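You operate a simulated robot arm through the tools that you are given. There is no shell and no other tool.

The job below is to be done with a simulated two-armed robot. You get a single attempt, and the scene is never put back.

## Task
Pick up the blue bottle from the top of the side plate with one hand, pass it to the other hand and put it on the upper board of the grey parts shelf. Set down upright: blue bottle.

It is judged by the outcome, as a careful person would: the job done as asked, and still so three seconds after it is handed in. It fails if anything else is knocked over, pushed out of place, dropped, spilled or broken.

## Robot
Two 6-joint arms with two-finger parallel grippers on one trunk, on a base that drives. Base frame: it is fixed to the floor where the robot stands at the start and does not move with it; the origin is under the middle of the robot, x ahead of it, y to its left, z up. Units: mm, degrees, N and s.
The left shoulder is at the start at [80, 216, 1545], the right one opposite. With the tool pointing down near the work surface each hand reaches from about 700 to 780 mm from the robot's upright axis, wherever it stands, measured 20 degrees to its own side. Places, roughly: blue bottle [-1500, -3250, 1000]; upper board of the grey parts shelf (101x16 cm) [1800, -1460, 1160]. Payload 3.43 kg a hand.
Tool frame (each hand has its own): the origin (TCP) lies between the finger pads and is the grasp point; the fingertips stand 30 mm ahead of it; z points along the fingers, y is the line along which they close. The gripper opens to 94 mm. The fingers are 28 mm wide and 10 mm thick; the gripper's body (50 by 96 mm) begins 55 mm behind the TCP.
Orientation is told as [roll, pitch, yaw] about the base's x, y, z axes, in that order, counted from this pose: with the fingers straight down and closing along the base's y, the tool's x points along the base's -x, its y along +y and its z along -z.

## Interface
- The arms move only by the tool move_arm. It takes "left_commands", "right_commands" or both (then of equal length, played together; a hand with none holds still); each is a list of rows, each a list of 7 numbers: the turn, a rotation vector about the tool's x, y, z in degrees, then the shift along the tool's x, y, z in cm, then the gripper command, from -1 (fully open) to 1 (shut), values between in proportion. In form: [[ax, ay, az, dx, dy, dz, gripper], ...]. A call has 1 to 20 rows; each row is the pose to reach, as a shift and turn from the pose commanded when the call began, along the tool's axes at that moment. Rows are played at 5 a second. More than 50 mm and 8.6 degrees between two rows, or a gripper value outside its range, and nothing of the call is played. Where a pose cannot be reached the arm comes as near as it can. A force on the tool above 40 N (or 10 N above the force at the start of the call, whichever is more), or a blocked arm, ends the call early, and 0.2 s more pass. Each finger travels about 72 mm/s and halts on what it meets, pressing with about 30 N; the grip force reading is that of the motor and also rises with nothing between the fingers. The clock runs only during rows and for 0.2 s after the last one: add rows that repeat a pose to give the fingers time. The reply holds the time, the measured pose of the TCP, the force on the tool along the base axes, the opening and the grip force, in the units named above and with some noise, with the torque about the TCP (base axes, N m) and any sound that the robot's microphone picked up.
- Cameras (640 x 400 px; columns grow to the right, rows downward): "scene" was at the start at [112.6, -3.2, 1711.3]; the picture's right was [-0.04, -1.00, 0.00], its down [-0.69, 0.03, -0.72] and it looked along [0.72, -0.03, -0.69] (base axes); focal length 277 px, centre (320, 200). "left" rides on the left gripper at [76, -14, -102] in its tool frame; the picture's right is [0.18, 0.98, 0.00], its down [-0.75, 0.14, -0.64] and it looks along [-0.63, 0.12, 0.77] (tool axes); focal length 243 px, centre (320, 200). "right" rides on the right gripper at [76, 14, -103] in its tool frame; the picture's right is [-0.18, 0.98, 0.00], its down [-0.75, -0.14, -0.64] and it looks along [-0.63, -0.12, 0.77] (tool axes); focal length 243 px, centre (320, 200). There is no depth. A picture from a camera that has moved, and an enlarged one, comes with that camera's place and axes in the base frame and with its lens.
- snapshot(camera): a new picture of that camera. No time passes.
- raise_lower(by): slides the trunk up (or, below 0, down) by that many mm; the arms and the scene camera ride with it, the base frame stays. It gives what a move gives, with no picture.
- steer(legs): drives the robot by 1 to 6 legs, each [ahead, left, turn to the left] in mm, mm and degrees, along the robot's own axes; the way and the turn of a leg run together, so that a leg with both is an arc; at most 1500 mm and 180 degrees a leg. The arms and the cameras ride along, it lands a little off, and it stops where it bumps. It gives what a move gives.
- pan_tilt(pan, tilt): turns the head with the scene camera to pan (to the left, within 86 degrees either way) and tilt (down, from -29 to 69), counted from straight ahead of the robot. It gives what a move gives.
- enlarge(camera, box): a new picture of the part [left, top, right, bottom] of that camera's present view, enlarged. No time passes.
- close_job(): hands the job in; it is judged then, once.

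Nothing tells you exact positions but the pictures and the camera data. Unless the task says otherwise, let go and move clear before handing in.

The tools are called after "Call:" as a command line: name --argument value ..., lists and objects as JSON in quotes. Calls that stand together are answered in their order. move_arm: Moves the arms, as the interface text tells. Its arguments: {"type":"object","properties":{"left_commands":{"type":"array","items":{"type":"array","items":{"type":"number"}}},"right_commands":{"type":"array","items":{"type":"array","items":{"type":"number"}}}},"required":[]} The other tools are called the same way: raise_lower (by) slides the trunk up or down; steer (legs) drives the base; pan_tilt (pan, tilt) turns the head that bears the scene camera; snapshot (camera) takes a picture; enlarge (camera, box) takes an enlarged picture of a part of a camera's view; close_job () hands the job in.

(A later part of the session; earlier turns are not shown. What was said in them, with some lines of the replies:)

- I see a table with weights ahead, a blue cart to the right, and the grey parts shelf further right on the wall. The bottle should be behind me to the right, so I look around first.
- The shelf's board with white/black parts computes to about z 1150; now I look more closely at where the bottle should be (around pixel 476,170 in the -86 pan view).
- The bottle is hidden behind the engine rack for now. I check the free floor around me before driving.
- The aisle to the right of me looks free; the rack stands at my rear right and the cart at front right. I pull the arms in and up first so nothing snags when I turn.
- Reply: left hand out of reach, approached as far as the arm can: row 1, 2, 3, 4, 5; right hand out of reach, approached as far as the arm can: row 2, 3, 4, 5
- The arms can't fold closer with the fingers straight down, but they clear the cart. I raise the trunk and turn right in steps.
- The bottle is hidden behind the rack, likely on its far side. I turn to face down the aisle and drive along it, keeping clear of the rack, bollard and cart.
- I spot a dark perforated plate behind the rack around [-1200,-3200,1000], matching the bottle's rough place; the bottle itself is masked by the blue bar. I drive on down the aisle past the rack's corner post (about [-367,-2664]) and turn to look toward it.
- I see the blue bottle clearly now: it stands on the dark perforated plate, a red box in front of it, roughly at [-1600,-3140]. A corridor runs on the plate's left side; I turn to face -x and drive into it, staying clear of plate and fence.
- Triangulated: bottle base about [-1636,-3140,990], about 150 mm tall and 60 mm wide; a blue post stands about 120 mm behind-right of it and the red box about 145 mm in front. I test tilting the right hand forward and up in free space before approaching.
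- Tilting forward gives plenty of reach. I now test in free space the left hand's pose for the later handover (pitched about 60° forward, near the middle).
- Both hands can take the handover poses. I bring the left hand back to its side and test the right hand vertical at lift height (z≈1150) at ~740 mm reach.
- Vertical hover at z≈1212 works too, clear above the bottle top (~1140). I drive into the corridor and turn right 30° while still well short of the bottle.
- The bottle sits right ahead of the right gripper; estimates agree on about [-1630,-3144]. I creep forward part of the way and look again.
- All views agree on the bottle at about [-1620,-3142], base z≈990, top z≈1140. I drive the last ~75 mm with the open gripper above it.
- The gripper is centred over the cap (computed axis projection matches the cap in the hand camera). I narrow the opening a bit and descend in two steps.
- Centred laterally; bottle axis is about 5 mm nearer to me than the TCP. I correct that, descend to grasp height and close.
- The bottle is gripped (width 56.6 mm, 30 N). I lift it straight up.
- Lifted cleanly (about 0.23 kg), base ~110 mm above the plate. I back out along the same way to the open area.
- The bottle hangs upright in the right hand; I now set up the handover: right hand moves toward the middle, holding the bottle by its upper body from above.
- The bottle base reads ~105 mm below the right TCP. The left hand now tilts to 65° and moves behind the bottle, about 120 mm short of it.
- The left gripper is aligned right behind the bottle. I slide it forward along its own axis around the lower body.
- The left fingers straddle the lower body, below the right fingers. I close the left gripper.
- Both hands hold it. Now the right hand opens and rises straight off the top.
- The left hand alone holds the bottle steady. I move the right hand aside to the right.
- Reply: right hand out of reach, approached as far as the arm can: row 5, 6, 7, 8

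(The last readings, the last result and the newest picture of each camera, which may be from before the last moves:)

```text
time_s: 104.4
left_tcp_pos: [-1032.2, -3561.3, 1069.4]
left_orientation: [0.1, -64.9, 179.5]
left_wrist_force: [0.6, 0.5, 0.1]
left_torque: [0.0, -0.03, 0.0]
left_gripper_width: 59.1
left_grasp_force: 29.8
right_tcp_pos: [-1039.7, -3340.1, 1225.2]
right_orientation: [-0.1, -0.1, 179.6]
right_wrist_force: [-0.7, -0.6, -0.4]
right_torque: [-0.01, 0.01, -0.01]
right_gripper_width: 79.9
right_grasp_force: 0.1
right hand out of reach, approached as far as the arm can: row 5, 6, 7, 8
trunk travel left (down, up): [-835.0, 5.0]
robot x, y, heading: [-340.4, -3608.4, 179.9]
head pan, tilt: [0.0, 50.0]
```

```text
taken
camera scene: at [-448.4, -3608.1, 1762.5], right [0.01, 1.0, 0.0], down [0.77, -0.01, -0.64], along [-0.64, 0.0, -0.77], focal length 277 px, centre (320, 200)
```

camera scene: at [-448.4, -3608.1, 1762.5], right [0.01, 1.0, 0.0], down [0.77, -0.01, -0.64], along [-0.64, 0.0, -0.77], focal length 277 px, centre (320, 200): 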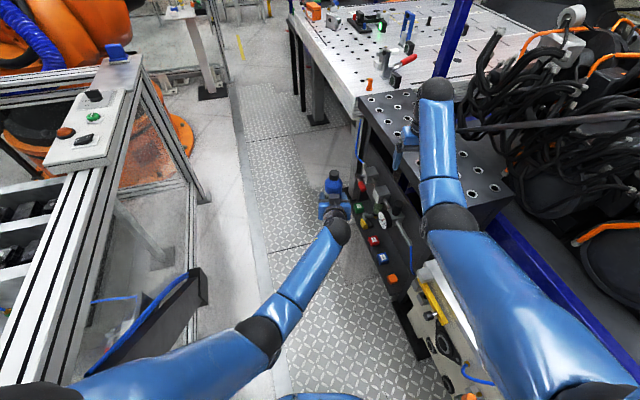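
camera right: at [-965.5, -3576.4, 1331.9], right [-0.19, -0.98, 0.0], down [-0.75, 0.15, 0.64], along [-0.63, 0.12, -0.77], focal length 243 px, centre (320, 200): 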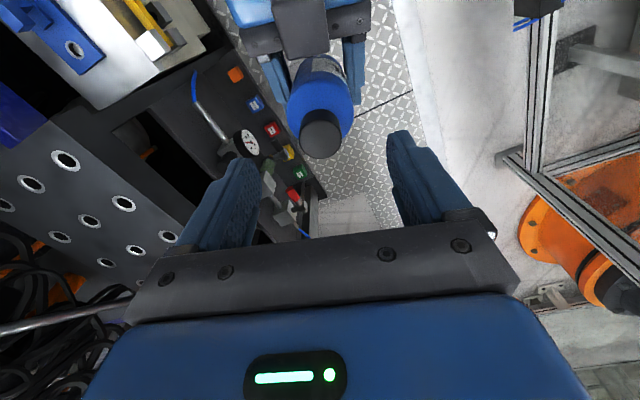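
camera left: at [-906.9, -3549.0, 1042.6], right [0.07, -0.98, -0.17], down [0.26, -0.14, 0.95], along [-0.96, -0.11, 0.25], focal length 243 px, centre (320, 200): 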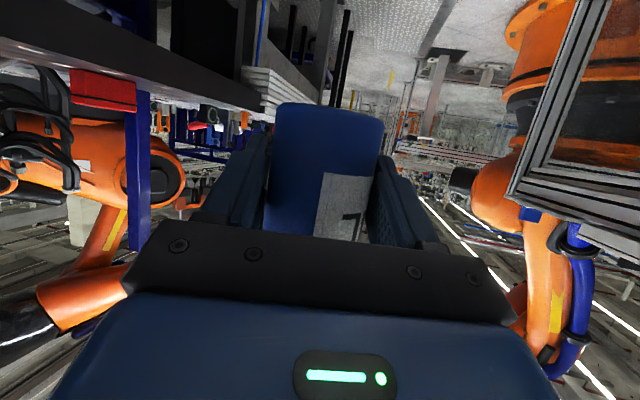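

Right hand is free and aside. I retract it and raise the bottle a little in the left hand for the drive to the shelf.

Call:
move_arm --right_commands '[[0, 0, 0, 1, 0.5, 1.5, -0.7], [0, 0, 0, 2, 1, 3, -0.7], [0, 0, 0, 3.2, 1.6, 4.5, -0.7], [0, 0, 0, 4.4, 2.4, 6, -0.7], [0, 0, 0, 5.6, 3, 7.5, -0.7], [0, 0, 0, 6.8, 3.6, 9, -0.7], [0, 0, 0, 8, 4.2, 10.5, -0.7], [0, 0, 0, 8.9, 4.8, 11.5, -0.7]]' --left_commands '[[0, 0, 0, -1, 0.5, -0.47, 1], [0, 0, 0, -2.2, 2, -1.03, 1], [0, 0, 0, -3.4, 3.7, -1.59, 1], [0, 0, 0, -4.6, 5.4, -2.15, 1], [0, 0, 0, -5.8, 7.1, -2.7, 1], [0, 0, 0, -7, 8.8, -3.27, 1], [0, 0, 0, -8.2, 10.5, -3.83, 1], [0, 0, 0, -9.06, 12, -4.23, 1]]'

Call:
snapshot --camera "scene"

```text
time_s: 106.2
left_tcp_pos: [-1032.5, -3683.8, 1169.5]
left_orientation: [-0.1, -64.9, 179.5]
left_wrist_force: [0.2, 0.3, -2.6]
left_torque: [0.01, -0.03, 0.02]
left_gripper_width: 59.0
left_grasp_force: 30.2
right_tcp_pos: [-950.9, -3390.3, 1111.9]
right_orientation: [0.0, -0.1, 179.4]
right_wrist_force: [-0.5, -0.4, 0.5]
right_torque: [0.0, 0.0, 0.02]
right_gripper_width: 79.8
right_grasp_force: 0.1
right hand out of reach, approached as far as the arm can: row 2, 3, 4
trunk travel left (down, up): [-835.0, 5.0]
robot x, y, heading: [-341.5, -3609.9, 179.6]
head pan, tilt: [0.0, 50.0]
```

```text
taken
camera scene: at [-447.8, -3609.5, 1762.5], right [0.01, 1.0, 0.0], down [0.77, -0.01, -0.64], along [-0.64, 0.01, -0.77], focal length 277 px, centre (320, 200)
```

scene: 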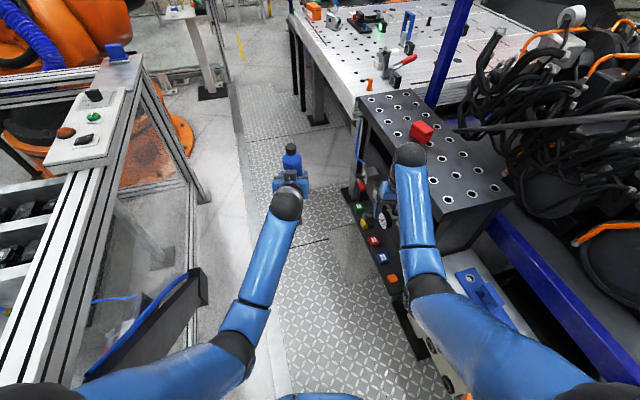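

I reverse out of the corridor along the way I came, then turn right to face up the aisle.

Call:
steer --legs '[[-720, -200, 0], [0, 0, -90]]'

Call:
pan_tilt --pan -20 --tilt 30

Call:
snapshot --camera "scene"

Call:
snapshot --camera "left"

```text
time_s: 114.1
left_tcp_pos: [317.3, -2724.1, 1170.2]
left_orientation: [0.1, -65.0, 89.3]
left_wrist_force: [-0.1, -0.4, -3.3]
left_torque: [-0.01, -0.03, 0.05]
left_gripper_width: 58.9
left_grasp_force: 30.1
right_tcp_pos: [609.8, -2806.3, 1110.9]
right_orientation: [0.1, 0.1, 89.1]
right_wrist_force: [-0.5, -0.5, 0.2]
right_torque: [0.03, 0.02, -0.04]
right_gripper_width: 79.8
right_grasp_force: 0.0
trunk travel left (down, up): [-835.0, 5.0]
robot x, y, heading: [384.9, -3415.8, 88.9]
head pan, tilt: [0.0, 50.0]
```

```text
time_s: 114.9
left_tcp_pos: [316.3, -2723.4, 1169.1]
left_orientation: [0.1, -64.9, 89.1]
left_wrist_force: [0.5, -0.5, -2.5]
left_torque: [-0.05, 0.0, -0.02]
left_gripper_width: 58.9
left_grasp_force: 30.1
right_tcp_pos: [609.8, -2807.4, 1110.1]
right_orientation: [0.0, 0.0, 89.2]
right_wrist_force: [0.9, -0.3, -0.3]
right_torque: [-0.06, 0.0, 0.0]
right_gripper_width: 79.7
right_grasp_force: 0.1
trunk travel left (down, up): [-835.0, 5.0]
robot x, y, heading: [387.4, -3417.7, 89.1]
head pan, tilt: [-20.0, 30.0]
```

```text
taken
camera scene: at [418.0, -3301.6, 1791.9], right [0.93, -0.36, 0.0], down [-0.18, -0.47, -0.87], along [0.31, 0.81, -0.5], focal length 277 px, centre (320, 200)
```

scene: 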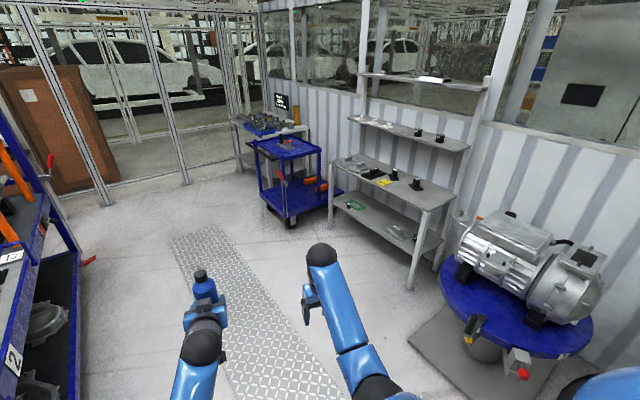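

```text
taken
camera left: at [329.9, -2849.9, 1142.0], right [-0.98, -0.06, -0.17], down [-0.14, -0.26, 0.95], along [-0.1, 0.96, 0.25], focal length 243 px, centre (320, 200)
```

left: 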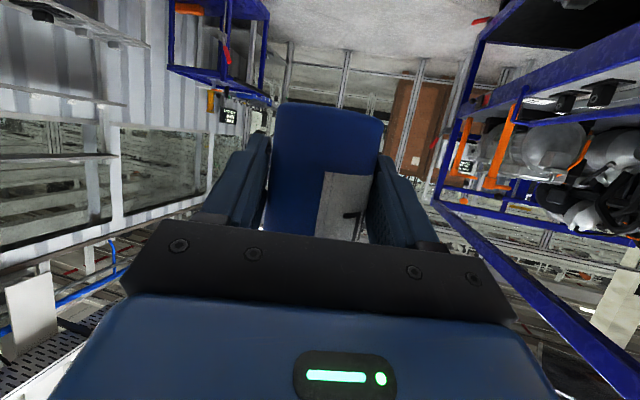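

I see the grey shelf unit clearly, with its board with white and black parts at z≈1160 and free space between the groups. I drive up the aisle and turn toward the shelf (its wall is about 15° askew).

Call:
steer --legs '[[1450, 0, 0], [0, 0, -74]]'

Call:
pan_tilt --pan 0 --tilt 25

Call:
snapshot --camera "scene"

Call:
enlarge --camera "scene" --box '[200, 60, 480, 235]'

```text
time_s: 125.1
left_tcp_pos: [1010.5, -1682.6, 1169.1]
left_orientation: [0.0, -64.8, 19.3]
left_wrist_force: [0.3, 0.8, -3.5]
left_torque: [-0.01, 0.0, -0.01]
left_gripper_width: 58.6
left_grasp_force: 30.0
right_tcp_pos: [1032.3, -1984.9, 1109.8]
right_orientation: [-0.1, 0.0, 19.3]
right_wrist_force: [-0.2, 0.2, 0.7]
right_torque: [-0.04, 0.02, -0.03]
right_gripper_width: 79.9
right_grasp_force: 0.1
trunk travel left (down, up): [-835.0, 5.0]
robot x, y, heading: [383.9, -1983.4, 19.6]
head pan, tilt: [-20.0, 30.0]
```

```text
time_s: 126.0
left_tcp_pos: [1011.7, -1682.9, 1169.1]
left_orientation: [0.1, -64.9, 19.4]
left_wrist_force: [1.1, 0.7, -2.8]
left_torque: [-0.03, 0.02, 0.0]
left_gripper_width: 58.9
left_grasp_force: 30.3
right_tcp_pos: [1033.5, -1985.7, 1110.8]
right_orientation: [0.0, 0.0, 19.3]
right_wrist_force: [0.5, -0.1, -0.5]
right_torque: [0.01, 0.0, -0.01]
right_gripper_width: 79.8
right_grasp_force: 0.0
trunk travel left (down, up): [-835.0, 5.0]
robot x, y, heading: [379.9, -1986.9, 19.3]
head pan, tilt: [0.0, 25.0]
```

```text
taken
camera scene: at [499.0, -1944.9, 1800.0], right [0.33, -0.94, 0.0], down [-0.4, -0.14, -0.91], along [0.86, 0.3, -0.42], focal length 277 px, centre (320, 200)
```

scene: 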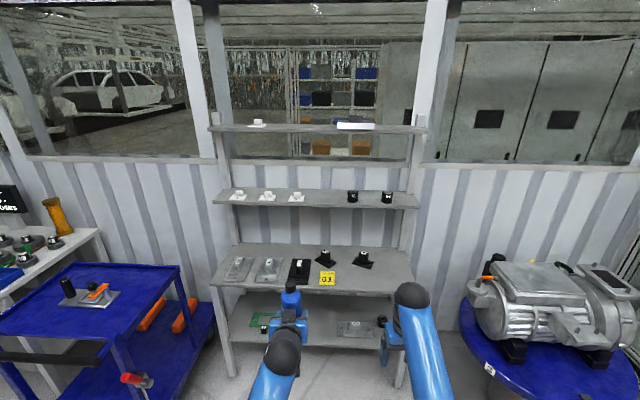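

```text
2.29 times, centred on (340, 148) of scene
camera zoom: at [499.0, -1944.9, 1800.0], right [0.33, -0.94, 0.0], down [-0.4, -0.14, -0.91], along [0.86, 0.3, -0.42], focal length 633 px, centre (274, 320)
```

zoom: 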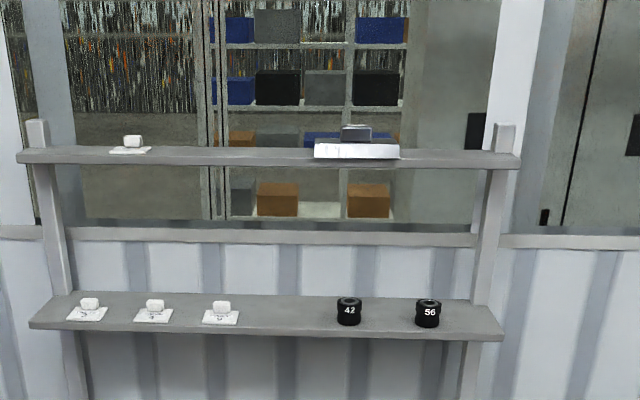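

The board with parts triangulates to z≈1160, matching the target; there's a free gap between the white parts and the black "42" part, centred at about [1825,-1512]. I square up to the wall and approach to a stand-off, then lower the trunk a bit.

Call:
steer --legs '[[0, 0, -3.2], [383, -22, 0]]'

Call:
raise_lower --by -100

Call:
snapshot --camera "scene"

```text
time_s: 128.8
left_tcp_pos: [1394.8, -1625.4, 1170.4]
left_orientation: [0.1, -65.1, 16.7]
left_wrist_force: [-1.0, 0.4, -2.0]
left_torque: [-0.02, 0.04, -0.01]
left_gripper_width: 58.6
left_grasp_force: 30.0
right_tcp_pos: [1404.7, -1928.1, 1113.1]
right_orientation: [0.0, -0.2, 16.7]
right_wrist_force: [-0.1, 0.0, -0.2]
right_torque: [0.02, 0.01, -0.01]
right_gripper_width: 79.9
right_grasp_force: 0.1
trunk travel left (down, up): [-835.0, 5.0]
robot x, y, heading: [757.3, -1896.9, 16.8]
head pan, tilt: [0.0, 25.0]
```

```text
time_s: 130.2
left_tcp_pos: [1397.4, -1623.3, 1068.7]
left_orientation: [0.1, -64.9, 16.7]
left_wrist_force: [-0.5, -0.5, -2.8]
left_torque: [-0.02, 0.02, 0.01]
left_gripper_width: 58.4
left_grasp_force: 30.1
right_tcp_pos: [1407.6, -1927.8, 1012.0]
right_orientation: [0.0, 0.0, 16.7]
right_wrist_force: [0.0, 0.2, -0.2]
right_torque: [-0.02, 0.01, 0.0]
right_gripper_width: 80.0
right_grasp_force: 0.0
trunk travel left (down, up): [-735.0, 105.0]
robot x, y, heading: [759.2, -1894.3, 16.9]
head pan, tilt: [0.0, 25.0]
```

```text
taken
camera scene: at [875.3, -1862.7, 1700.1], right [0.29, -0.96, 0.0], down [-0.4, -0.12, -0.91], along [0.87, 0.26, -0.42], focal length 277 px, centre (320, 200)
```

scene: 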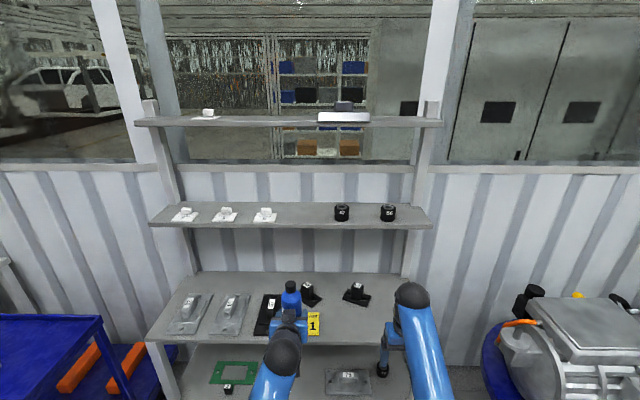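

The trunk is lowered and the gap on the board is right ahead. I now extend and raise the left hand so the bottle base is well above board level while still short of the board.

Call:
move_arm --left_commands '[[0, 0, 0, -2.76, 0, 0.7, 1], [0, 0, 0, -5.52, 0, 1.39, 1], [0, 0, 0, -8.28, 0, 2.09, 1], [0, 0, 0, -11.04, 0, 2.78, 1], [0, 0, 0, -13.8, 0, 3.48, 1], [0, 0, 0, -16.56, 0, 4.18, 1], [0, 0, 0, -19.32, 0, 4.87, 1], [0, 0, 0, -22.1, 0, 5.57, 1], [0, 0, 0, -24.85, 0, 6.26, 1], [0, 0, 0, -27.6, 0, 6.96, 1], [0, 0, 0, -27.6, 0, 6.96, 1]]'

Call:
snapshot --camera "scene"

Call:
snapshot --camera "left"

```text
time_s: 132.6
left_tcp_pos: [1568.7, -1570.0, 1289.3]
left_orientation: [0.0, -65.0, 16.6]
left_wrist_force: [1.0, 0.1, -2.9]
left_torque: [0.0, 0.05, -0.02]
left_gripper_width: 58.5
left_grasp_force: 30.0
right_tcp_pos: [1406.6, -1927.5, 1011.0]
right_orientation: [0.0, 0.0, 16.7]
right_wrist_force: [0.0, 0.7, 0.4]
right_torque: [0.04, 0.01, 0.03]
right_gripper_width: 79.6
right_grasp_force: 0.1
trunk travel left (down, up): [-735.0, 105.0]
robot x, y, heading: [760.4, -1900.0, 16.7]
head pan, tilt: [0.0, 25.0]
```

```text
taken
camera scene: at [876.2, -1862.3, 1700.0], right [0.29, -0.96, 0.0], down [-0.41, -0.12, -0.91], along [0.87, 0.26, -0.42], focal length 277 px, centre (320, 200)
```

scene: 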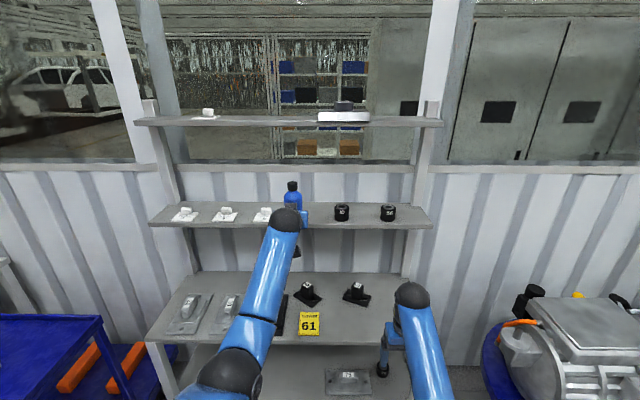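

```text
taken
camera left: at [1454.6, -1620.4, 1262.1], right [-0.36, 0.92, -0.17], down [-0.29, 0.06, 0.95], along [0.89, 0.39, 0.25], focal length 243 px, centre (320, 200)
```

left: 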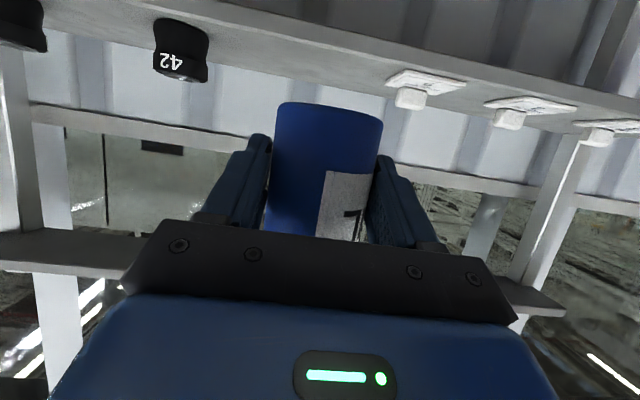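

Call:
enlarge --camera "left" --box '[80, 0, 560, 200]'

Call:
enlarge --camera "scene" --box '[220, 160, 380, 260]'

```text
1.33 times, centred on (320, 100) of left
camera zoom: at [1454.6, -1620.4, 1262.1], right [-0.36, 0.92, -0.17], down [-0.29, 0.06, 0.95], along [0.89, 0.39, 0.25], focal length 324 px, centre (320, 333)
```

zoom: 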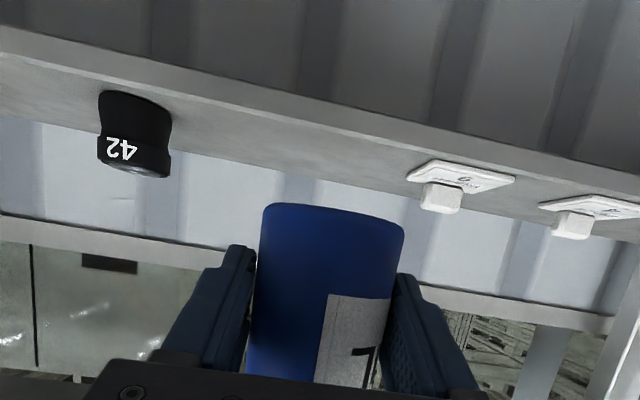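

```text
4.00 times, centred on (300, 210) of scene
camera zoom: at [876.2, -1862.3, 1700.0], right [0.29, -0.96, 0.0], down [-0.41, -0.12, -0.91], along [0.87, 0.26, -0.42], focal length 1108 px, centre (400, 160)
```

zoom: 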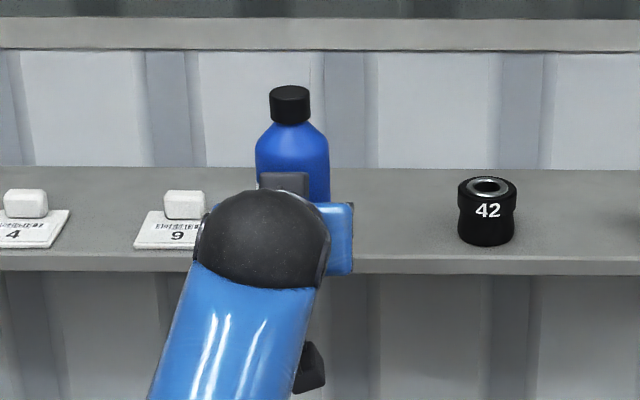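

Triangulating with both cameras: board z≈1162, its front edge ≈180 mm ahead of the bottle axis, and the gap centre ≈12 mm to my right. I drive forward most of the way with the bottle base ~90 mm above the board.

Call:
steer --legs '[[160, -10, 0]]'

Call:
snapshot --camera "left"

Call:
snapshot --camera "scene"

Call:
enlarge --camera "scene" --box '[220, 160, 380, 260]'

```text
time_s: 134.0
left_tcp_pos: [1723.5, -1533.4, 1291.8]
left_orientation: [0.0, -65.2, 16.8]
left_wrist_force: [-0.7, 0.7, -2.9]
left_torque: [-0.03, 0.05, 0.01]
left_gripper_width: 58.4
left_grasp_force: 29.8
right_tcp_pos: [1562.7, -1890.5, 1013.0]
right_orientation: [0.1, -0.2, 16.8]
right_wrist_force: [0.0, -1.3, 0.3]
right_torque: [-0.02, -0.01, -0.01]
right_gripper_width: 79.8
right_grasp_force: 0.1
trunk travel left (down, up): [-735.0, 105.0]
robot x, y, heading: [915.3, -1860.1, 16.7]
head pan, tilt: [0.0, 25.0]
```

```text
taken
camera left: at [1608.3, -1584.0, 1264.5], right [-0.36, 0.92, -0.17], down [-0.29, 0.06, 0.95], along [0.89, 0.39, 0.25], focal length 243 px, centre (320, 200)
```

left: 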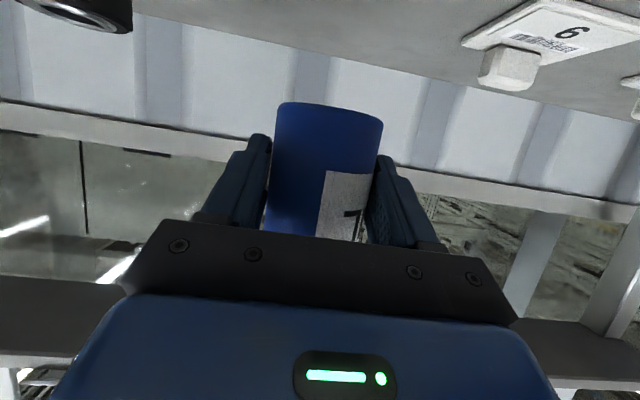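

```text
taken
camera scene: at [1028.9, -1826.6, 1700.4], right [0.29, -0.96, 0.0], down [-0.4, -0.12, -0.91], along [0.87, 0.26, -0.42], focal length 277 px, centre (320, 200)
```

scene: 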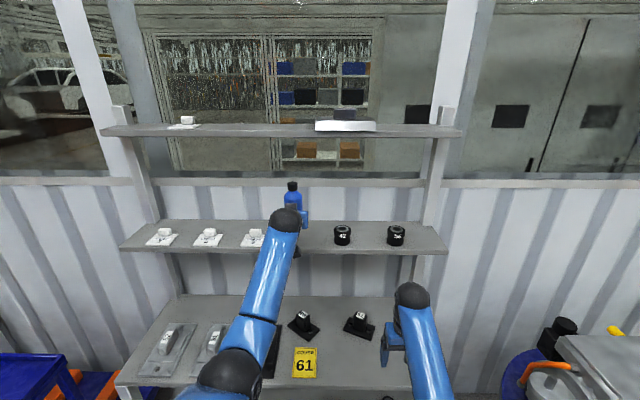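

```text
4.00 times, centred on (300, 210) of scene
camera zoom: at [1028.9, -1826.6, 1700.4], right [0.29, -0.96, 0.0], down [-0.4, -0.12, -0.91], along [0.87, 0.26, -0.42], focal length 1108 px, centre (400, 160)
```

zoom: 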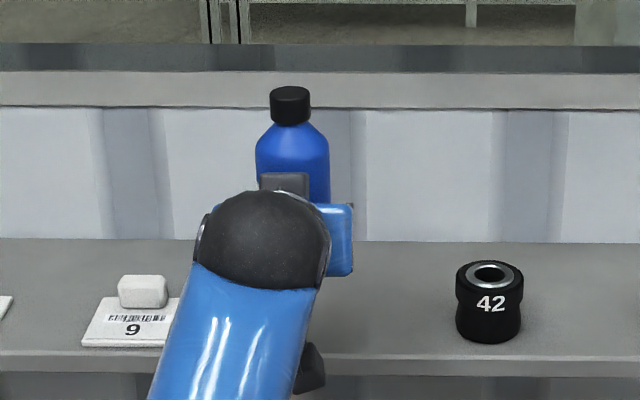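

Alignment holds; about 95 mm more brings the bottle axis ~80 mm past the front edge.

Call:
steer --legs '[[95, -4, 0]]'

Call:
snapshot --camera "left"

Call:
snapshot --camera "scene"

Call:
enlarge --camera "scene" --box '[220, 170, 380, 270]'

Call:
snapshot --camera "right"

```text
time_s: 135.1
left_tcp_pos: [1808.1, -1513.6, 1298.2]
left_orientation: [0.0, -65.4, 16.7]
left_wrist_force: [-1.0, -0.1, -0.8]
left_torque: [0.0, 0.03, -0.01]
left_gripper_width: 58.3
left_grasp_force: 30.1
right_tcp_pos: [1646.5, -1870.6, 1017.3]
right_orientation: [0.0, -0.6, 16.7]
right_wrist_force: [0.5, -0.5, 0.3]
right_torque: [0.02, -0.1, 0.01]
right_gripper_width: 79.9
right_grasp_force: 0.1
trunk travel left (down, up): [-735.0, 105.0]
robot x, y, heading: [1006.5, -1839.9, 16.5]
head pan, tilt: [0.0, 25.0]
```

```text
taken
camera left: at [1692.2, -1564.4, 1269.1], right [-0.36, 0.92, -0.17], down [-0.3, 0.06, 0.95], along [0.89, 0.39, 0.26], focal length 243 px, centre (320, 200)
```

left: 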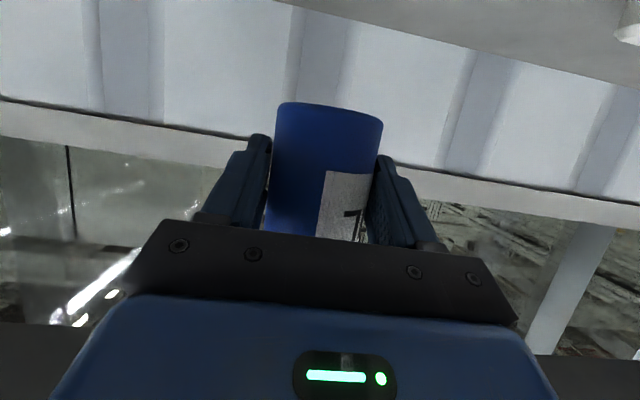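

```text
taken
camera scene: at [1110.0, -1806.5, 1701.3], right [0.29, -0.96, 0.0], down [-0.4, -0.12, -0.91], along [0.87, 0.26, -0.41], focal length 277 px, centre (320, 200)
```

scene: 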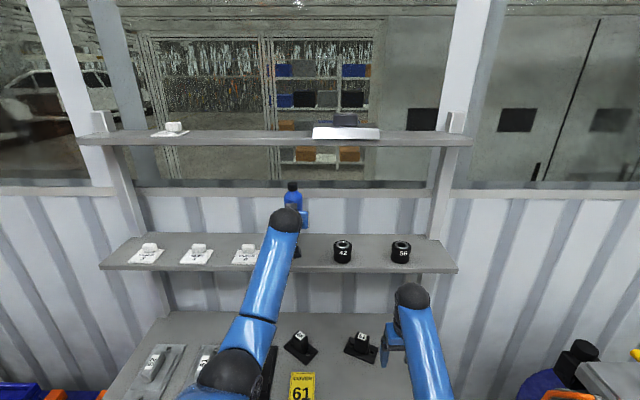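

```text
4.00 times, centred on (300, 220) of scene
camera zoom: at [1110.0, -1806.5, 1701.3], right [0.29, -0.96, 0.0], down [-0.4, -0.12, -0.91], along [0.87, 0.26, -0.41], focal length 1108 px, centre (400, 120)
```

zoom: 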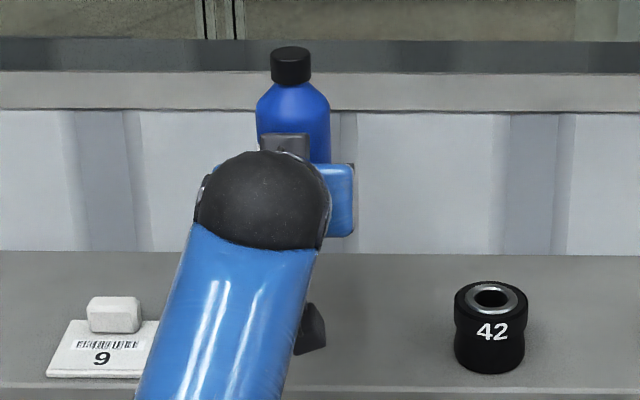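

```text
taken
camera right: at [1569.3, -1879.3, 1117.1], right [-0.11, 0.99, 0.0], down [0.76, 0.08, 0.65], along [0.64, 0.07, -0.76], focal length 243 px, centre (320, 200)
```

right: 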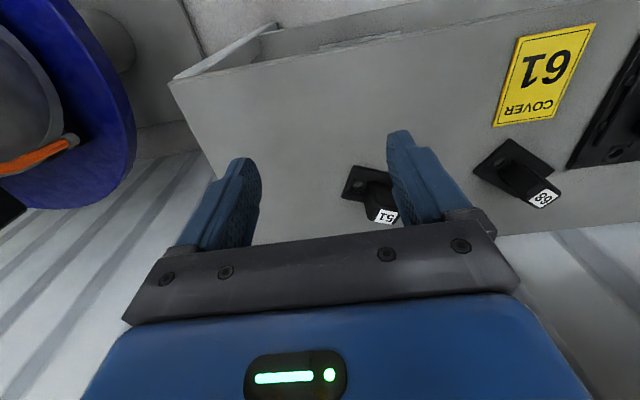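

Call:
move_arm --left_commands '[[0, 0, 0, 0, 0, 0, 1], [0, 0, 0, 0, 0, 0, 1], [0, 0, 0, 0, 0, 0, 1], [0, 0, 0, 0, 0, 0, 1]]'

Call:
snapshot --camera "left"

Call:
enlarge --camera "scene" --box '[220, 180, 380, 280]'

```text
time_s: 136.1
left_tcp_pos: [1818.4, -1511.8, 1288.1]
left_orientation: [0.1, -64.8, 16.7]
left_wrist_force: [0.3, 0.5, -3.0]
left_torque: [-0.05, 0.06, 0.01]
left_gripper_width: 58.4
left_grasp_force: 29.5
right_tcp_pos: [1656.0, -1867.8, 1009.3]
right_orientation: [0.1, 0.1, 16.7]
right_wrist_force: [0.0, -0.1, -0.8]
right_torque: [-0.01, 0.03, -0.03]
right_gripper_width: 79.9
right_grasp_force: 0.0
trunk travel left (down, up): [-735.0, 105.0]
robot x, y, heading: [1006.2, -1837.6, 16.6]
head pan, tilt: [0.0, 25.0]
```

```text
taken
camera left: at [1704.3, -1560.8, 1260.7], right [-0.36, 0.92, -0.17], down [-0.29, 0.06, 0.96], along [0.89, 0.39, 0.24], focal length 243 px, centre (320, 200)
```

left: 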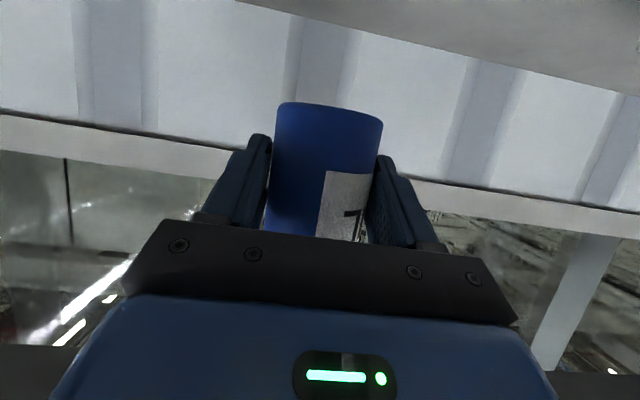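

```text
4.00 times, centred on (300, 230) of scene
camera zoom: at [1126.6, -1801.7, 1699.6], right [0.29, -0.96, 0.0], down [-0.41, -0.12, -0.9], along [0.87, 0.26, -0.43], focal length 1108 px, centre (400, 80)
```

zoom: 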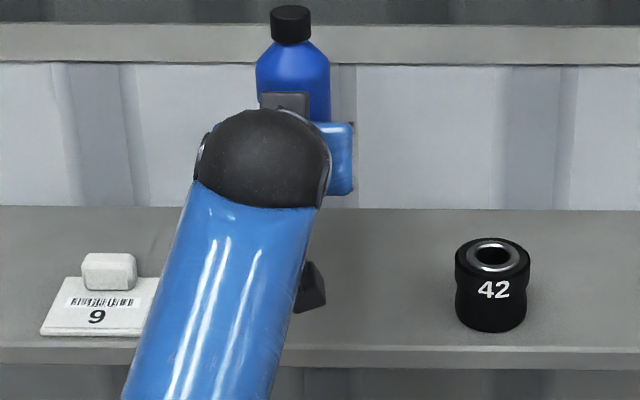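

The bottle axis is about 90 mm past the front edge, centred in the gap with >100 mm to each neighbour. I lower it most of the way and look.

Call:
move_arm --left_commands '[[0, 0, 0, 1.4, 0, 0.63, 1], [0, 0, 0, 2.7, 0, 1.27, 1], [0, 0, 0, 4.1, 0, 1.9, 1], [0, 0, 0, 5.4, 0, 2.53, 1], [0, 0, 0, 6.3, 0, 2.96, 1], [0, 0, 0, 6.3, 0, 2.96, 1]]'

Call:
snapshot --camera "left"

Call:
enlarge --camera "scene" --box '[220, 180, 380, 280]'

```text
time_s: 137.5
left_tcp_pos: [1817.7, -1512.5, 1218.8]
left_orientation: [-0.1, -64.9, 16.7]
left_wrist_force: [0.0, -0.1, -3.0]
left_torque: [-0.01, 0.03, 0.02]
left_gripper_width: 58.3
left_grasp_force: 30.0
right_tcp_pos: [1655.8, -1868.1, 1011.4]
right_orientation: [0.1, 0.0, 16.7]
right_wrist_force: [0.4, -0.8, -0.4]
right_torque: [0.01, 0.01, -0.01]
right_gripper_width: 79.8
right_grasp_force: 0.1
trunk travel left (down, up): [-735.0, 105.0]
robot x, y, heading: [1006.6, -1840.8, 16.6]
head pan, tilt: [0.0, 25.0]
```

```text
taken
camera left: at [1702.6, -1561.9, 1191.9], right [-0.36, 0.92, -0.17], down [-0.29, 0.06, 0.95], along [0.89, 0.39, 0.25], focal length 243 px, centre (320, 200)
```

left: 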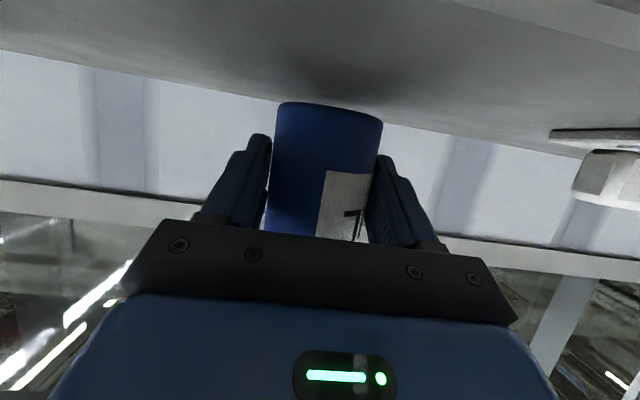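

```text
4.00 times, centred on (300, 230) of scene
camera zoom: at [1123.3, -1802.6, 1699.9], right [0.29, -0.96, 0.0], down [-0.41, -0.12, -0.91], along [0.87, 0.26, -0.42], focal length 1108 px, centre (400, 80)
```

zoom: 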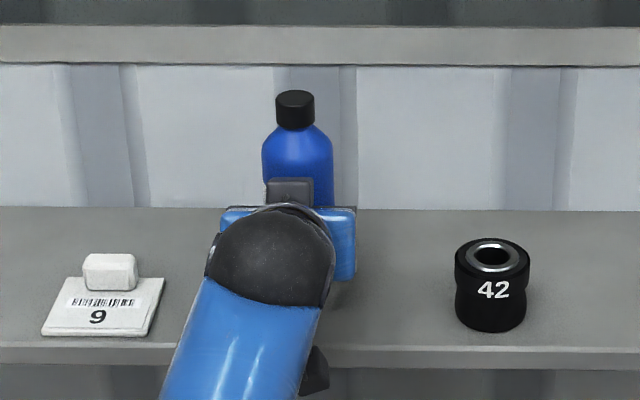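

Contact should come in ~18 mm. I lower 10 mm, then creep in small steps watching the force.

Call:
move_arm --left_commands '[[0, 0, 0, 0.36, 0, 0.17, 1], [0, 0, 0, 0.72, 0, 0.34, 1], [0, 0, 0, 0.91, 0, 0.42, 1], [0, 0, 0, 0.91, 0, 0.42, 1]]'

Call:
move_arm --left_commands '[[0, 0, 0, 0.18, 0, 0.085, 1], [0, 0, 0, 0.36, 0, 0.17, 1], [0, 0, 0, 0.36, 0, 0.17, 1]]'

Call:
snapshot --camera "left"

```text
time_s: 138.5
left_tcp_pos: [1816.3, -1511.4, 1208.7]
left_orientation: [0.0, -65.1, 16.6]
left_wrist_force: [0.4, -0.1, -2.1]
left_torque: [0.03, 0.02, 0.0]
left_gripper_width: 58.2
left_grasp_force: 29.7
right_tcp_pos: [1654.3, -1868.3, 1011.0]
right_orientation: [0.0, 0.0, 16.7]
right_wrist_force: [0.7, -0.6, 0.8]
right_torque: [0.02, 0.0, 0.0]
right_gripper_width: 79.9
right_grasp_force: 0.0
trunk travel left (down, up): [-735.0, 105.0]
robot x, y, heading: [1006.8, -1840.7, 16.8]
head pan, tilt: [0.0, 25.0]
```

```text
time_s: 139.3
left_tcp_pos: [1817.2, -1510.9, 1209.5]
left_orientation: [0.0, -65.3, 16.7]
left_wrist_force: [3.1, 1.5, 9.2]
left_torque: [0.23, -0.15, 0.0]
left_gripper_width: 58.2
left_grasp_force: 30.0
right_tcp_pos: [1652.8, -1869.7, 1011.8]
right_orientation: [0.0, -0.1, 16.7]
right_wrist_force: [0.4, -0.5, 0.3]
right_torque: [0.01, 0.01, 0.0]
right_gripper_width: 79.7
right_grasp_force: 0.1
trunk travel left (down, up): [-735.0, 105.0]
robot x, y, heading: [1004.9, -1838.6, 16.8]
head pan, tilt: [0.0, 25.0]
```

```text
taken
camera left: at [1701.8, -1561.5, 1181.3], right [-0.36, 0.92, -0.17], down [-0.3, 0.06, 0.95], along [0.89, 0.39, 0.25], focal length 243 px, centre (320, 200)
```

left: 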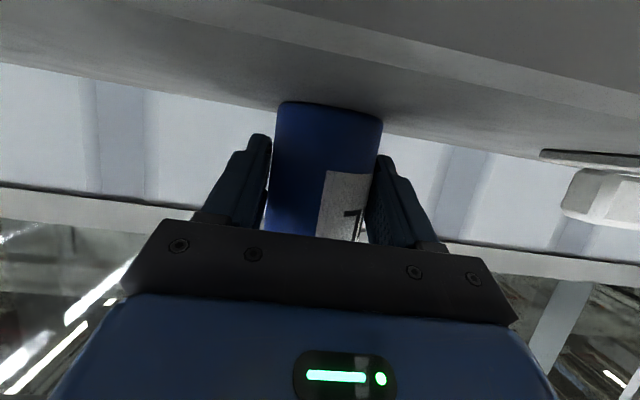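

Contact felt at TCP z≈1209 (force rose ~12 N): the base stands on the board. I relieve 1 mm and open slowly.

Call:
move_arm --left_commands '[[0, 0, 0, -0.11, 0, -0.05, 1], [0, 0, 0, -0.18, 0, -0.085, 1], [0, 0, 0, -0.18, 0, -0.085, 1]]'

Call:
snapshot --camera "left"

Call:
enlarge --camera "scene" --box '[220, 180, 380, 280]'

```text
time_s: 140.1
left_tcp_pos: [1816.4, -1512.0, 1209.1]
left_orientation: [-0.1, -65.0, 16.6]
left_wrist_force: [1.3, 0.5, 6.0]
left_torque: [0.13, -0.11, -0.07]
left_gripper_width: 57.9
left_grasp_force: 30.1
right_tcp_pos: [1653.6, -1870.2, 1011.2]
right_orientation: [0.0, -0.1, 16.7]
right_wrist_force: [0.1, -0.6, -0.3]
right_torque: [0.01, -0.03, 0.0]
right_gripper_width: 79.9
right_grasp_force: 0.0
trunk travel left (down, up): [-735.0, 105.0]
robot x, y, heading: [1008.0, -1836.5, 16.7]
head pan, tilt: [0.0, 25.0]
```

```text
taken
camera left: at [1700.7, -1562.1, 1181.8], right [-0.36, 0.92, -0.17], down [-0.29, 0.06, 0.95], along [0.89, 0.39, 0.25], focal length 243 px, centre (320, 200)
```

left: 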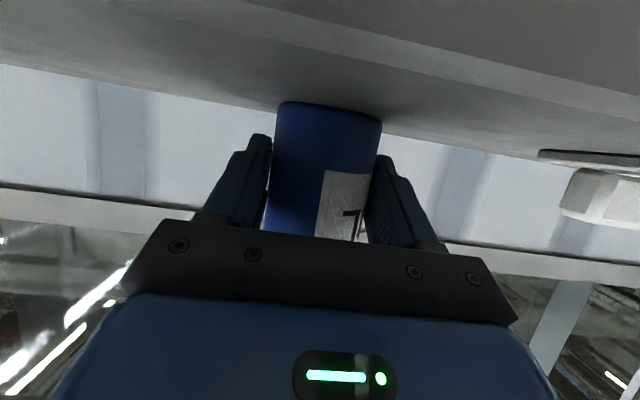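

```text
4.00 times, centred on (300, 230) of scene
camera zoom: at [1121.0, -1803.5, 1700.1], right [0.29, -0.96, 0.0], down [-0.4, -0.12, -0.91], along [0.87, 0.26, -0.42], focal length 1108 px, centre (400, 80)
```

zoom: 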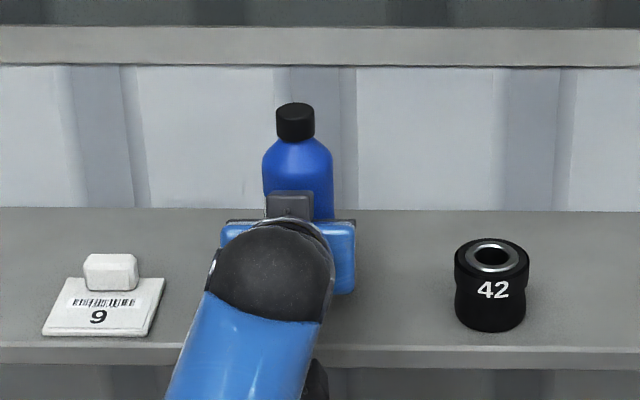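

Call:
move_arm --left_commands '[[0, 0, 0, -0.06, 0, -0.03, 1], [0, 0, 0, -0.06, 0, -0.03, -0.26], [0, 0, 0, -0.06, 0, -0.03, -0.32], [0, 0, 0, -0.06, 0, -0.03, -0.4], [0, 0, 0, -0.06, 0, -0.03, -0.5], [0, 0, 0, -0.06, 0, -0.03, -0.65], [0, 0, 0, -0.06, 0, -0.03, -0.8], [0, 0, 0, -0.06, 0, -0.03, -0.8]]'

Call:
snapshot --camera "left"

Call:
enlarge --camera "scene" --box '[220, 180, 380, 280]'

```text
time_s: 141.9
left_tcp_pos: [1817.4, -1512.2, 1209.1]
left_orientation: [0.0, -65.0, 16.7]
left_wrist_force: [0.4, 0.2, -0.1]
left_torque: [0.04, 0.03, -0.02]
left_gripper_width: 84.7
left_grasp_force: 0.1
right_tcp_pos: [1654.1, -1868.3, 1011.2]
right_orientation: [0.0, 0.0, 16.7]
right_wrist_force: [-0.1, -0.6, 1.0]
right_torque: [0.0, 0.01, -0.03]
right_gripper_width: 80.1
right_grasp_force: 0.1
trunk travel left (down, up): [-735.0, 105.0]
robot x, y, heading: [1003.4, -1841.5, 16.7]
head pan, tilt: [0.0, 25.0]
```

```text
taken
camera left: at [1701.5, -1561.7, 1181.8], right [-0.36, 0.92, -0.17], down [-0.29, 0.06, 0.95], along [0.89, 0.39, 0.25], focal length 243 px, centre (320, 200)
```

left: 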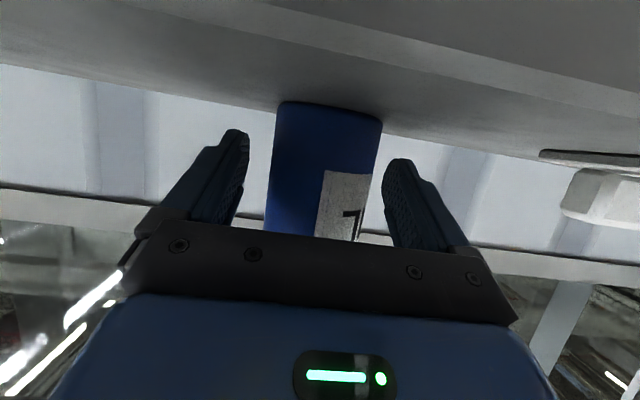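

```text
4.00 times, centred on (300, 230) of scene
camera zoom: at [1122.5, -1802.9, 1700.0], right [0.29, -0.96, 0.0], down [-0.41, -0.12, -0.91], along [0.87, 0.26, -0.42], focal length 1108 px, centre (400, 80)
```

zoom: 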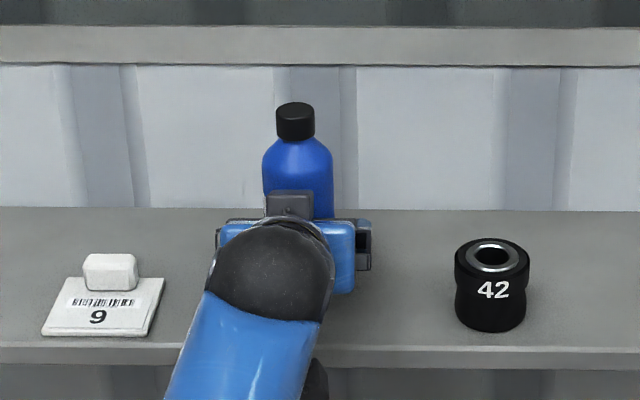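

The bottle stands free on the board. I open fully and withdraw the hand along its own axis.

Call:
move_arm --left_commands '[[0, 0, 0, 0, 0, 0, -0.95], [0, 0, 0, 0, 0, -0.8, -0.95], [0, 0, 0, 0, 0, -2, -0.95], [0, 0, 0, 0, 0, -3.5, -0.95], [0, 0, 0, 0, 0, -5.5, -0.95], [0, 0, 0, 0, 0, -7.5, -0.95], [0, 0, 0, 0, 0, -9.5, -0.95], [0, 0, 0, 0, 0, -11.5, -0.95]]'

Call:
snapshot --camera "left"

Call:
enlarge --camera "scene" --box '[220, 180, 380, 280]'

```text
time_s: 143.7
left_tcp_pos: [1715.2, -1541.7, 1257.9]
left_orientation: [0.0, -65.0, 16.7]
left_wrist_force: [0.2, -0.4, 0.0]
left_torque: [-0.01, 0.01, 0.01]
left_gripper_width: 91.7
left_grasp_force: 0.1
right_tcp_pos: [1653.9, -1867.9, 1011.2]
right_orientation: [0.0, -0.1, 16.7]
right_wrist_force: [0.4, 0.2, -0.2]
right_torque: [0.02, 0.0, 0.0]
right_gripper_width: 79.7
right_grasp_force: 0.1
trunk travel left (down, up): [-735.0, 105.0]
robot x, y, heading: [1001.9, -1838.3, 16.8]
head pan, tilt: [0.0, 25.0]
```

```text
taken
camera left: at [1600.3, -1591.7, 1231.0], right [-0.36, 0.92, -0.17], down [-0.29, 0.06, 0.95], along [0.89, 0.39, 0.25], focal length 243 px, centre (320, 200)
```

left: 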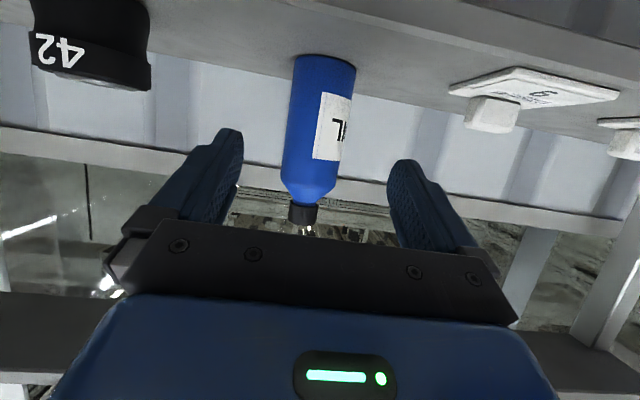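

```text
4.00 times, centred on (300, 230) of scene
camera zoom: at [1121.6, -1803.2, 1700.1], right [0.29, -0.96, 0.0], down [-0.4, -0.12, -0.91], along [0.87, 0.26, -0.42], focal length 1108 px, centre (400, 80)
```

zoom: 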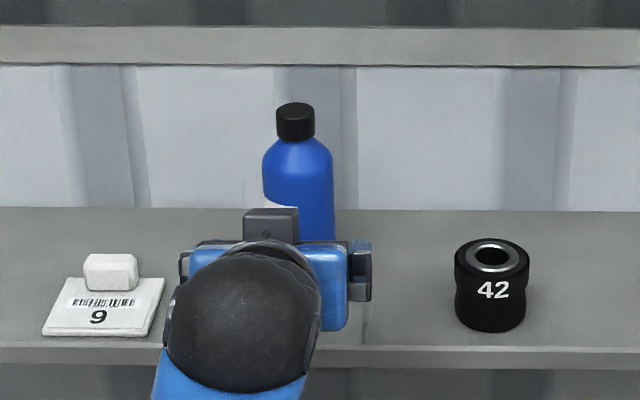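

The bottle stands upright on the board, untouched. I back the robot away from the shelf and check everything once more.

Call:
steer --legs '[[-350, 0, 0]]'

Call:
snapshot --camera "scene"

Call:
enlarge --camera "scene" --box '[130, 100, 450, 300]'

```text
time_s: 146.0
left_tcp_pos: [1382.9, -1643.0, 1255.7]
left_orientation: [0.1, -64.8, 16.5]
left_wrist_force: [0.1, -0.1, 0.1]
left_torque: [0.01, 0.02, 0.01]
left_gripper_width: 91.5
left_grasp_force: 0.0
right_tcp_pos: [1319.4, -1969.4, 1009.9]
right_orientation: [0.0, 0.1, 16.4]
right_wrist_force: [0.4, 0.4, -0.4]
right_torque: [0.01, 0.0, -0.02]
right_gripper_width: 80.0
right_grasp_force: 0.0
trunk travel left (down, up): [-735.0, 105.0]
robot x, y, heading: [669.3, -1939.5, 16.2]
head pan, tilt: [0.0, 25.0]
```

```text
taken
camera scene: at [789.3, -1902.7, 1699.7], right [0.28, -0.96, 0.0], down [-0.41, -0.12, -0.91], along [0.87, 0.26, -0.43], focal length 277 px, centre (320, 200)
```

scene: 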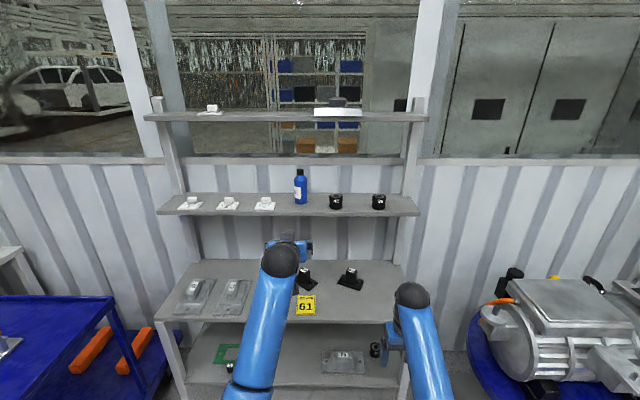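

```text
2.00 times, centred on (290, 200) of scene
camera zoom: at [789.3, -1902.7, 1699.7], right [0.28, -0.96, 0.0], down [-0.41, -0.12, -0.91], along [0.87, 0.26, -0.43], focal length 554 px, centre (380, 200)
```

zoom: 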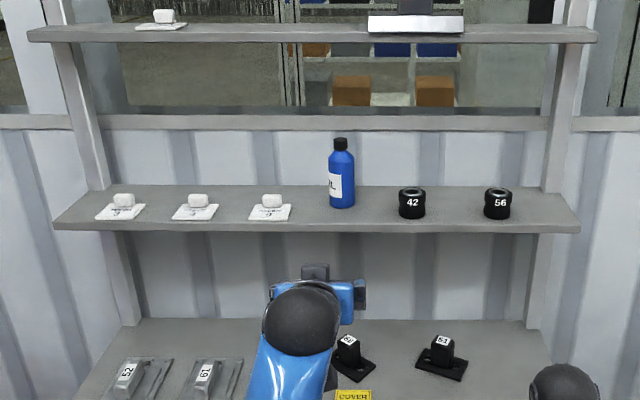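

Everything on the boards looks undisturbed and the bottle stands upright. To be certain this is the intended board (z 1160, 101×16 cm) rather than the top one, I measure both boards from a raised viewpoint.

Call:
enlarge --camera "scene" --box '[140, 80, 300, 220]'

Call:
enlarge --camera "scene" --box '[290, 80, 450, 220]'

Call:
raise_lower --by 105

Call:
enlarge --camera "scene" --box '[140, 120, 300, 260]'

Call:
enlarge --camera "scene" --box '[290, 120, 450, 260]'

```text
2.86 times, centred on (220, 150) of scene
camera zoom: at [789.3, -1902.7, 1699.7], right [0.28, -0.96, 0.0], down [-0.41, -0.12, -0.91], along [0.87, 0.26, -0.43], focal length 791 px, centre (606, 343)
```

zoom: 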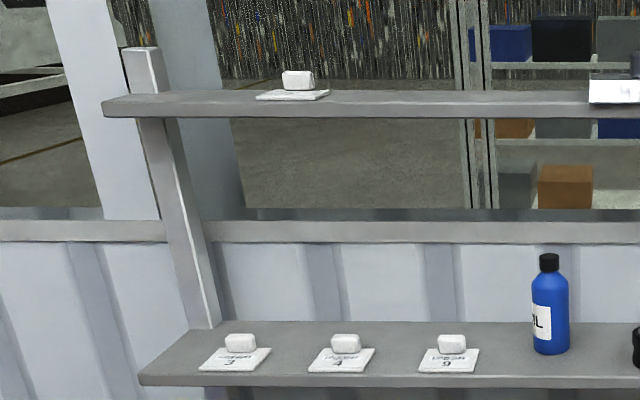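

```text
2.86 times, centred on (370, 150) of scene
camera zoom: at [789.3, -1902.7, 1699.7], right [0.28, -0.96, 0.0], down [-0.41, -0.12, -0.91], along [0.87, 0.26, -0.43], focal length 791 px, centre (177, 343)
```

zoom: 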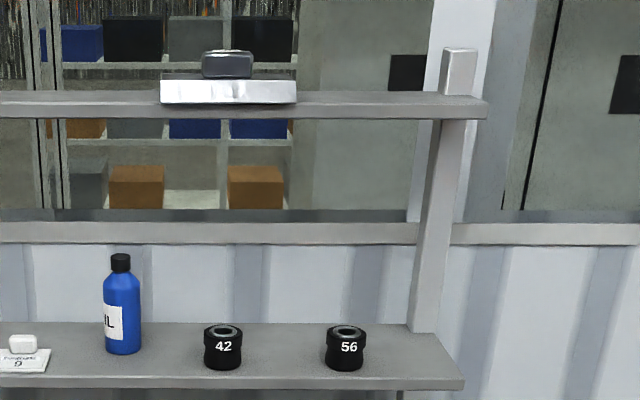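

```text
time_s: 147.4
left_tcp_pos: [1380.5, -1643.1, 1362.6]
left_orientation: [0.0, -64.9, 16.4]
left_wrist_force: [-0.4, 0.1, -0.7]
left_torque: [0.0, 0.01, 0.01]
left_gripper_width: 91.8
left_grasp_force: 0.1
right_tcp_pos: [1317.7, -1970.8, 1116.2]
right_orientation: [0.0, 0.0, 16.5]
right_wrist_force: [-0.3, 0.2, 0.8]
right_torque: [0.05, -0.01, 0.0]
right_gripper_width: 79.8
right_grasp_force: 0.0
trunk travel left (down, up): [-840.0, 0.0]
robot x, y, heading: [664.1, -1941.9, 16.3]
head pan, tilt: [0.0, 25.0]
```

```text
2.86 times, centred on (220, 190) of scene
camera zoom: at [786.4, -1903.6, 1804.9], right [0.28, -0.96, 0.0], down [-0.41, -0.12, -0.91], along [0.87, 0.26, -0.42], focal length 791 px, centre (606, 229)
```

zoom: 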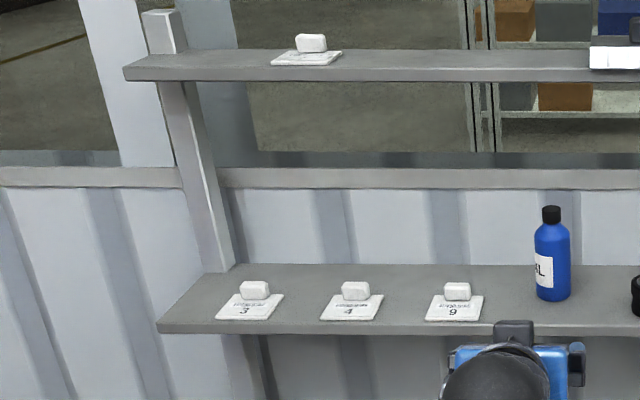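

```text
2.86 times, centred on (370, 190) of scene
camera zoom: at [786.4, -1903.6, 1804.9], right [0.28, -0.96, 0.0], down [-0.41, -0.12, -0.91], along [0.87, 0.26, -0.42], focal length 791 px, centre (177, 229)
```

zoom: 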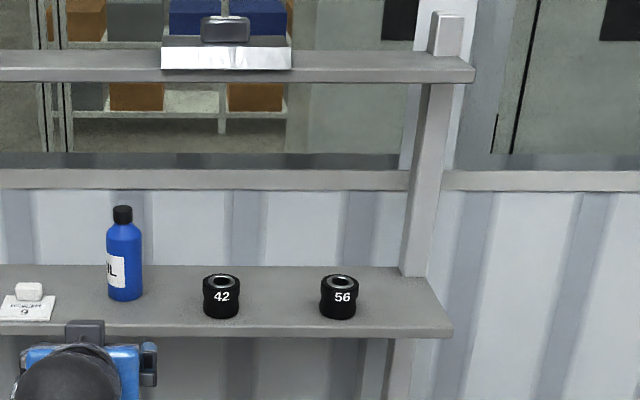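

The bottle stands upright on the board whose surface measures z≈1162. That matches the stated height of 1160, while the top board is near 1550. My measured board size (about 110×19.5 cm) doesn't exactly match the stated 101×16 cm, but the height settles it. The neighbouring parts are untouched, both hands are empty and clear, so I hand the job in.

Call:
close_job

```text
The job is handed in.
```

The blue bottle is standing upright on the board of the grey parts shelf, between the white parts and the black "42" part. I picked it up from the side plate with the right hand, passed it to the left hand and set it down. Then I let go and backed clear.

- **Choice of board:** the shelf has two boards above the bench, with surfaces at about 1162 mm and 1550 mm. I used the one at 1162 mm, because the stated height was 1160 mm. It measured about 110×19.5 cm rather than the stated 101×16 cm; the top board was no better a match (about 102–108×11 cm), so the height decided it.
- **Surroundings:** in the pictures I took, nothing else was knocked over or moved, either at the side plate or on the shelf. I did not go back to look at the side plate after leaving it.

The job is handed in; the tool confirmed that but gave no verdict.
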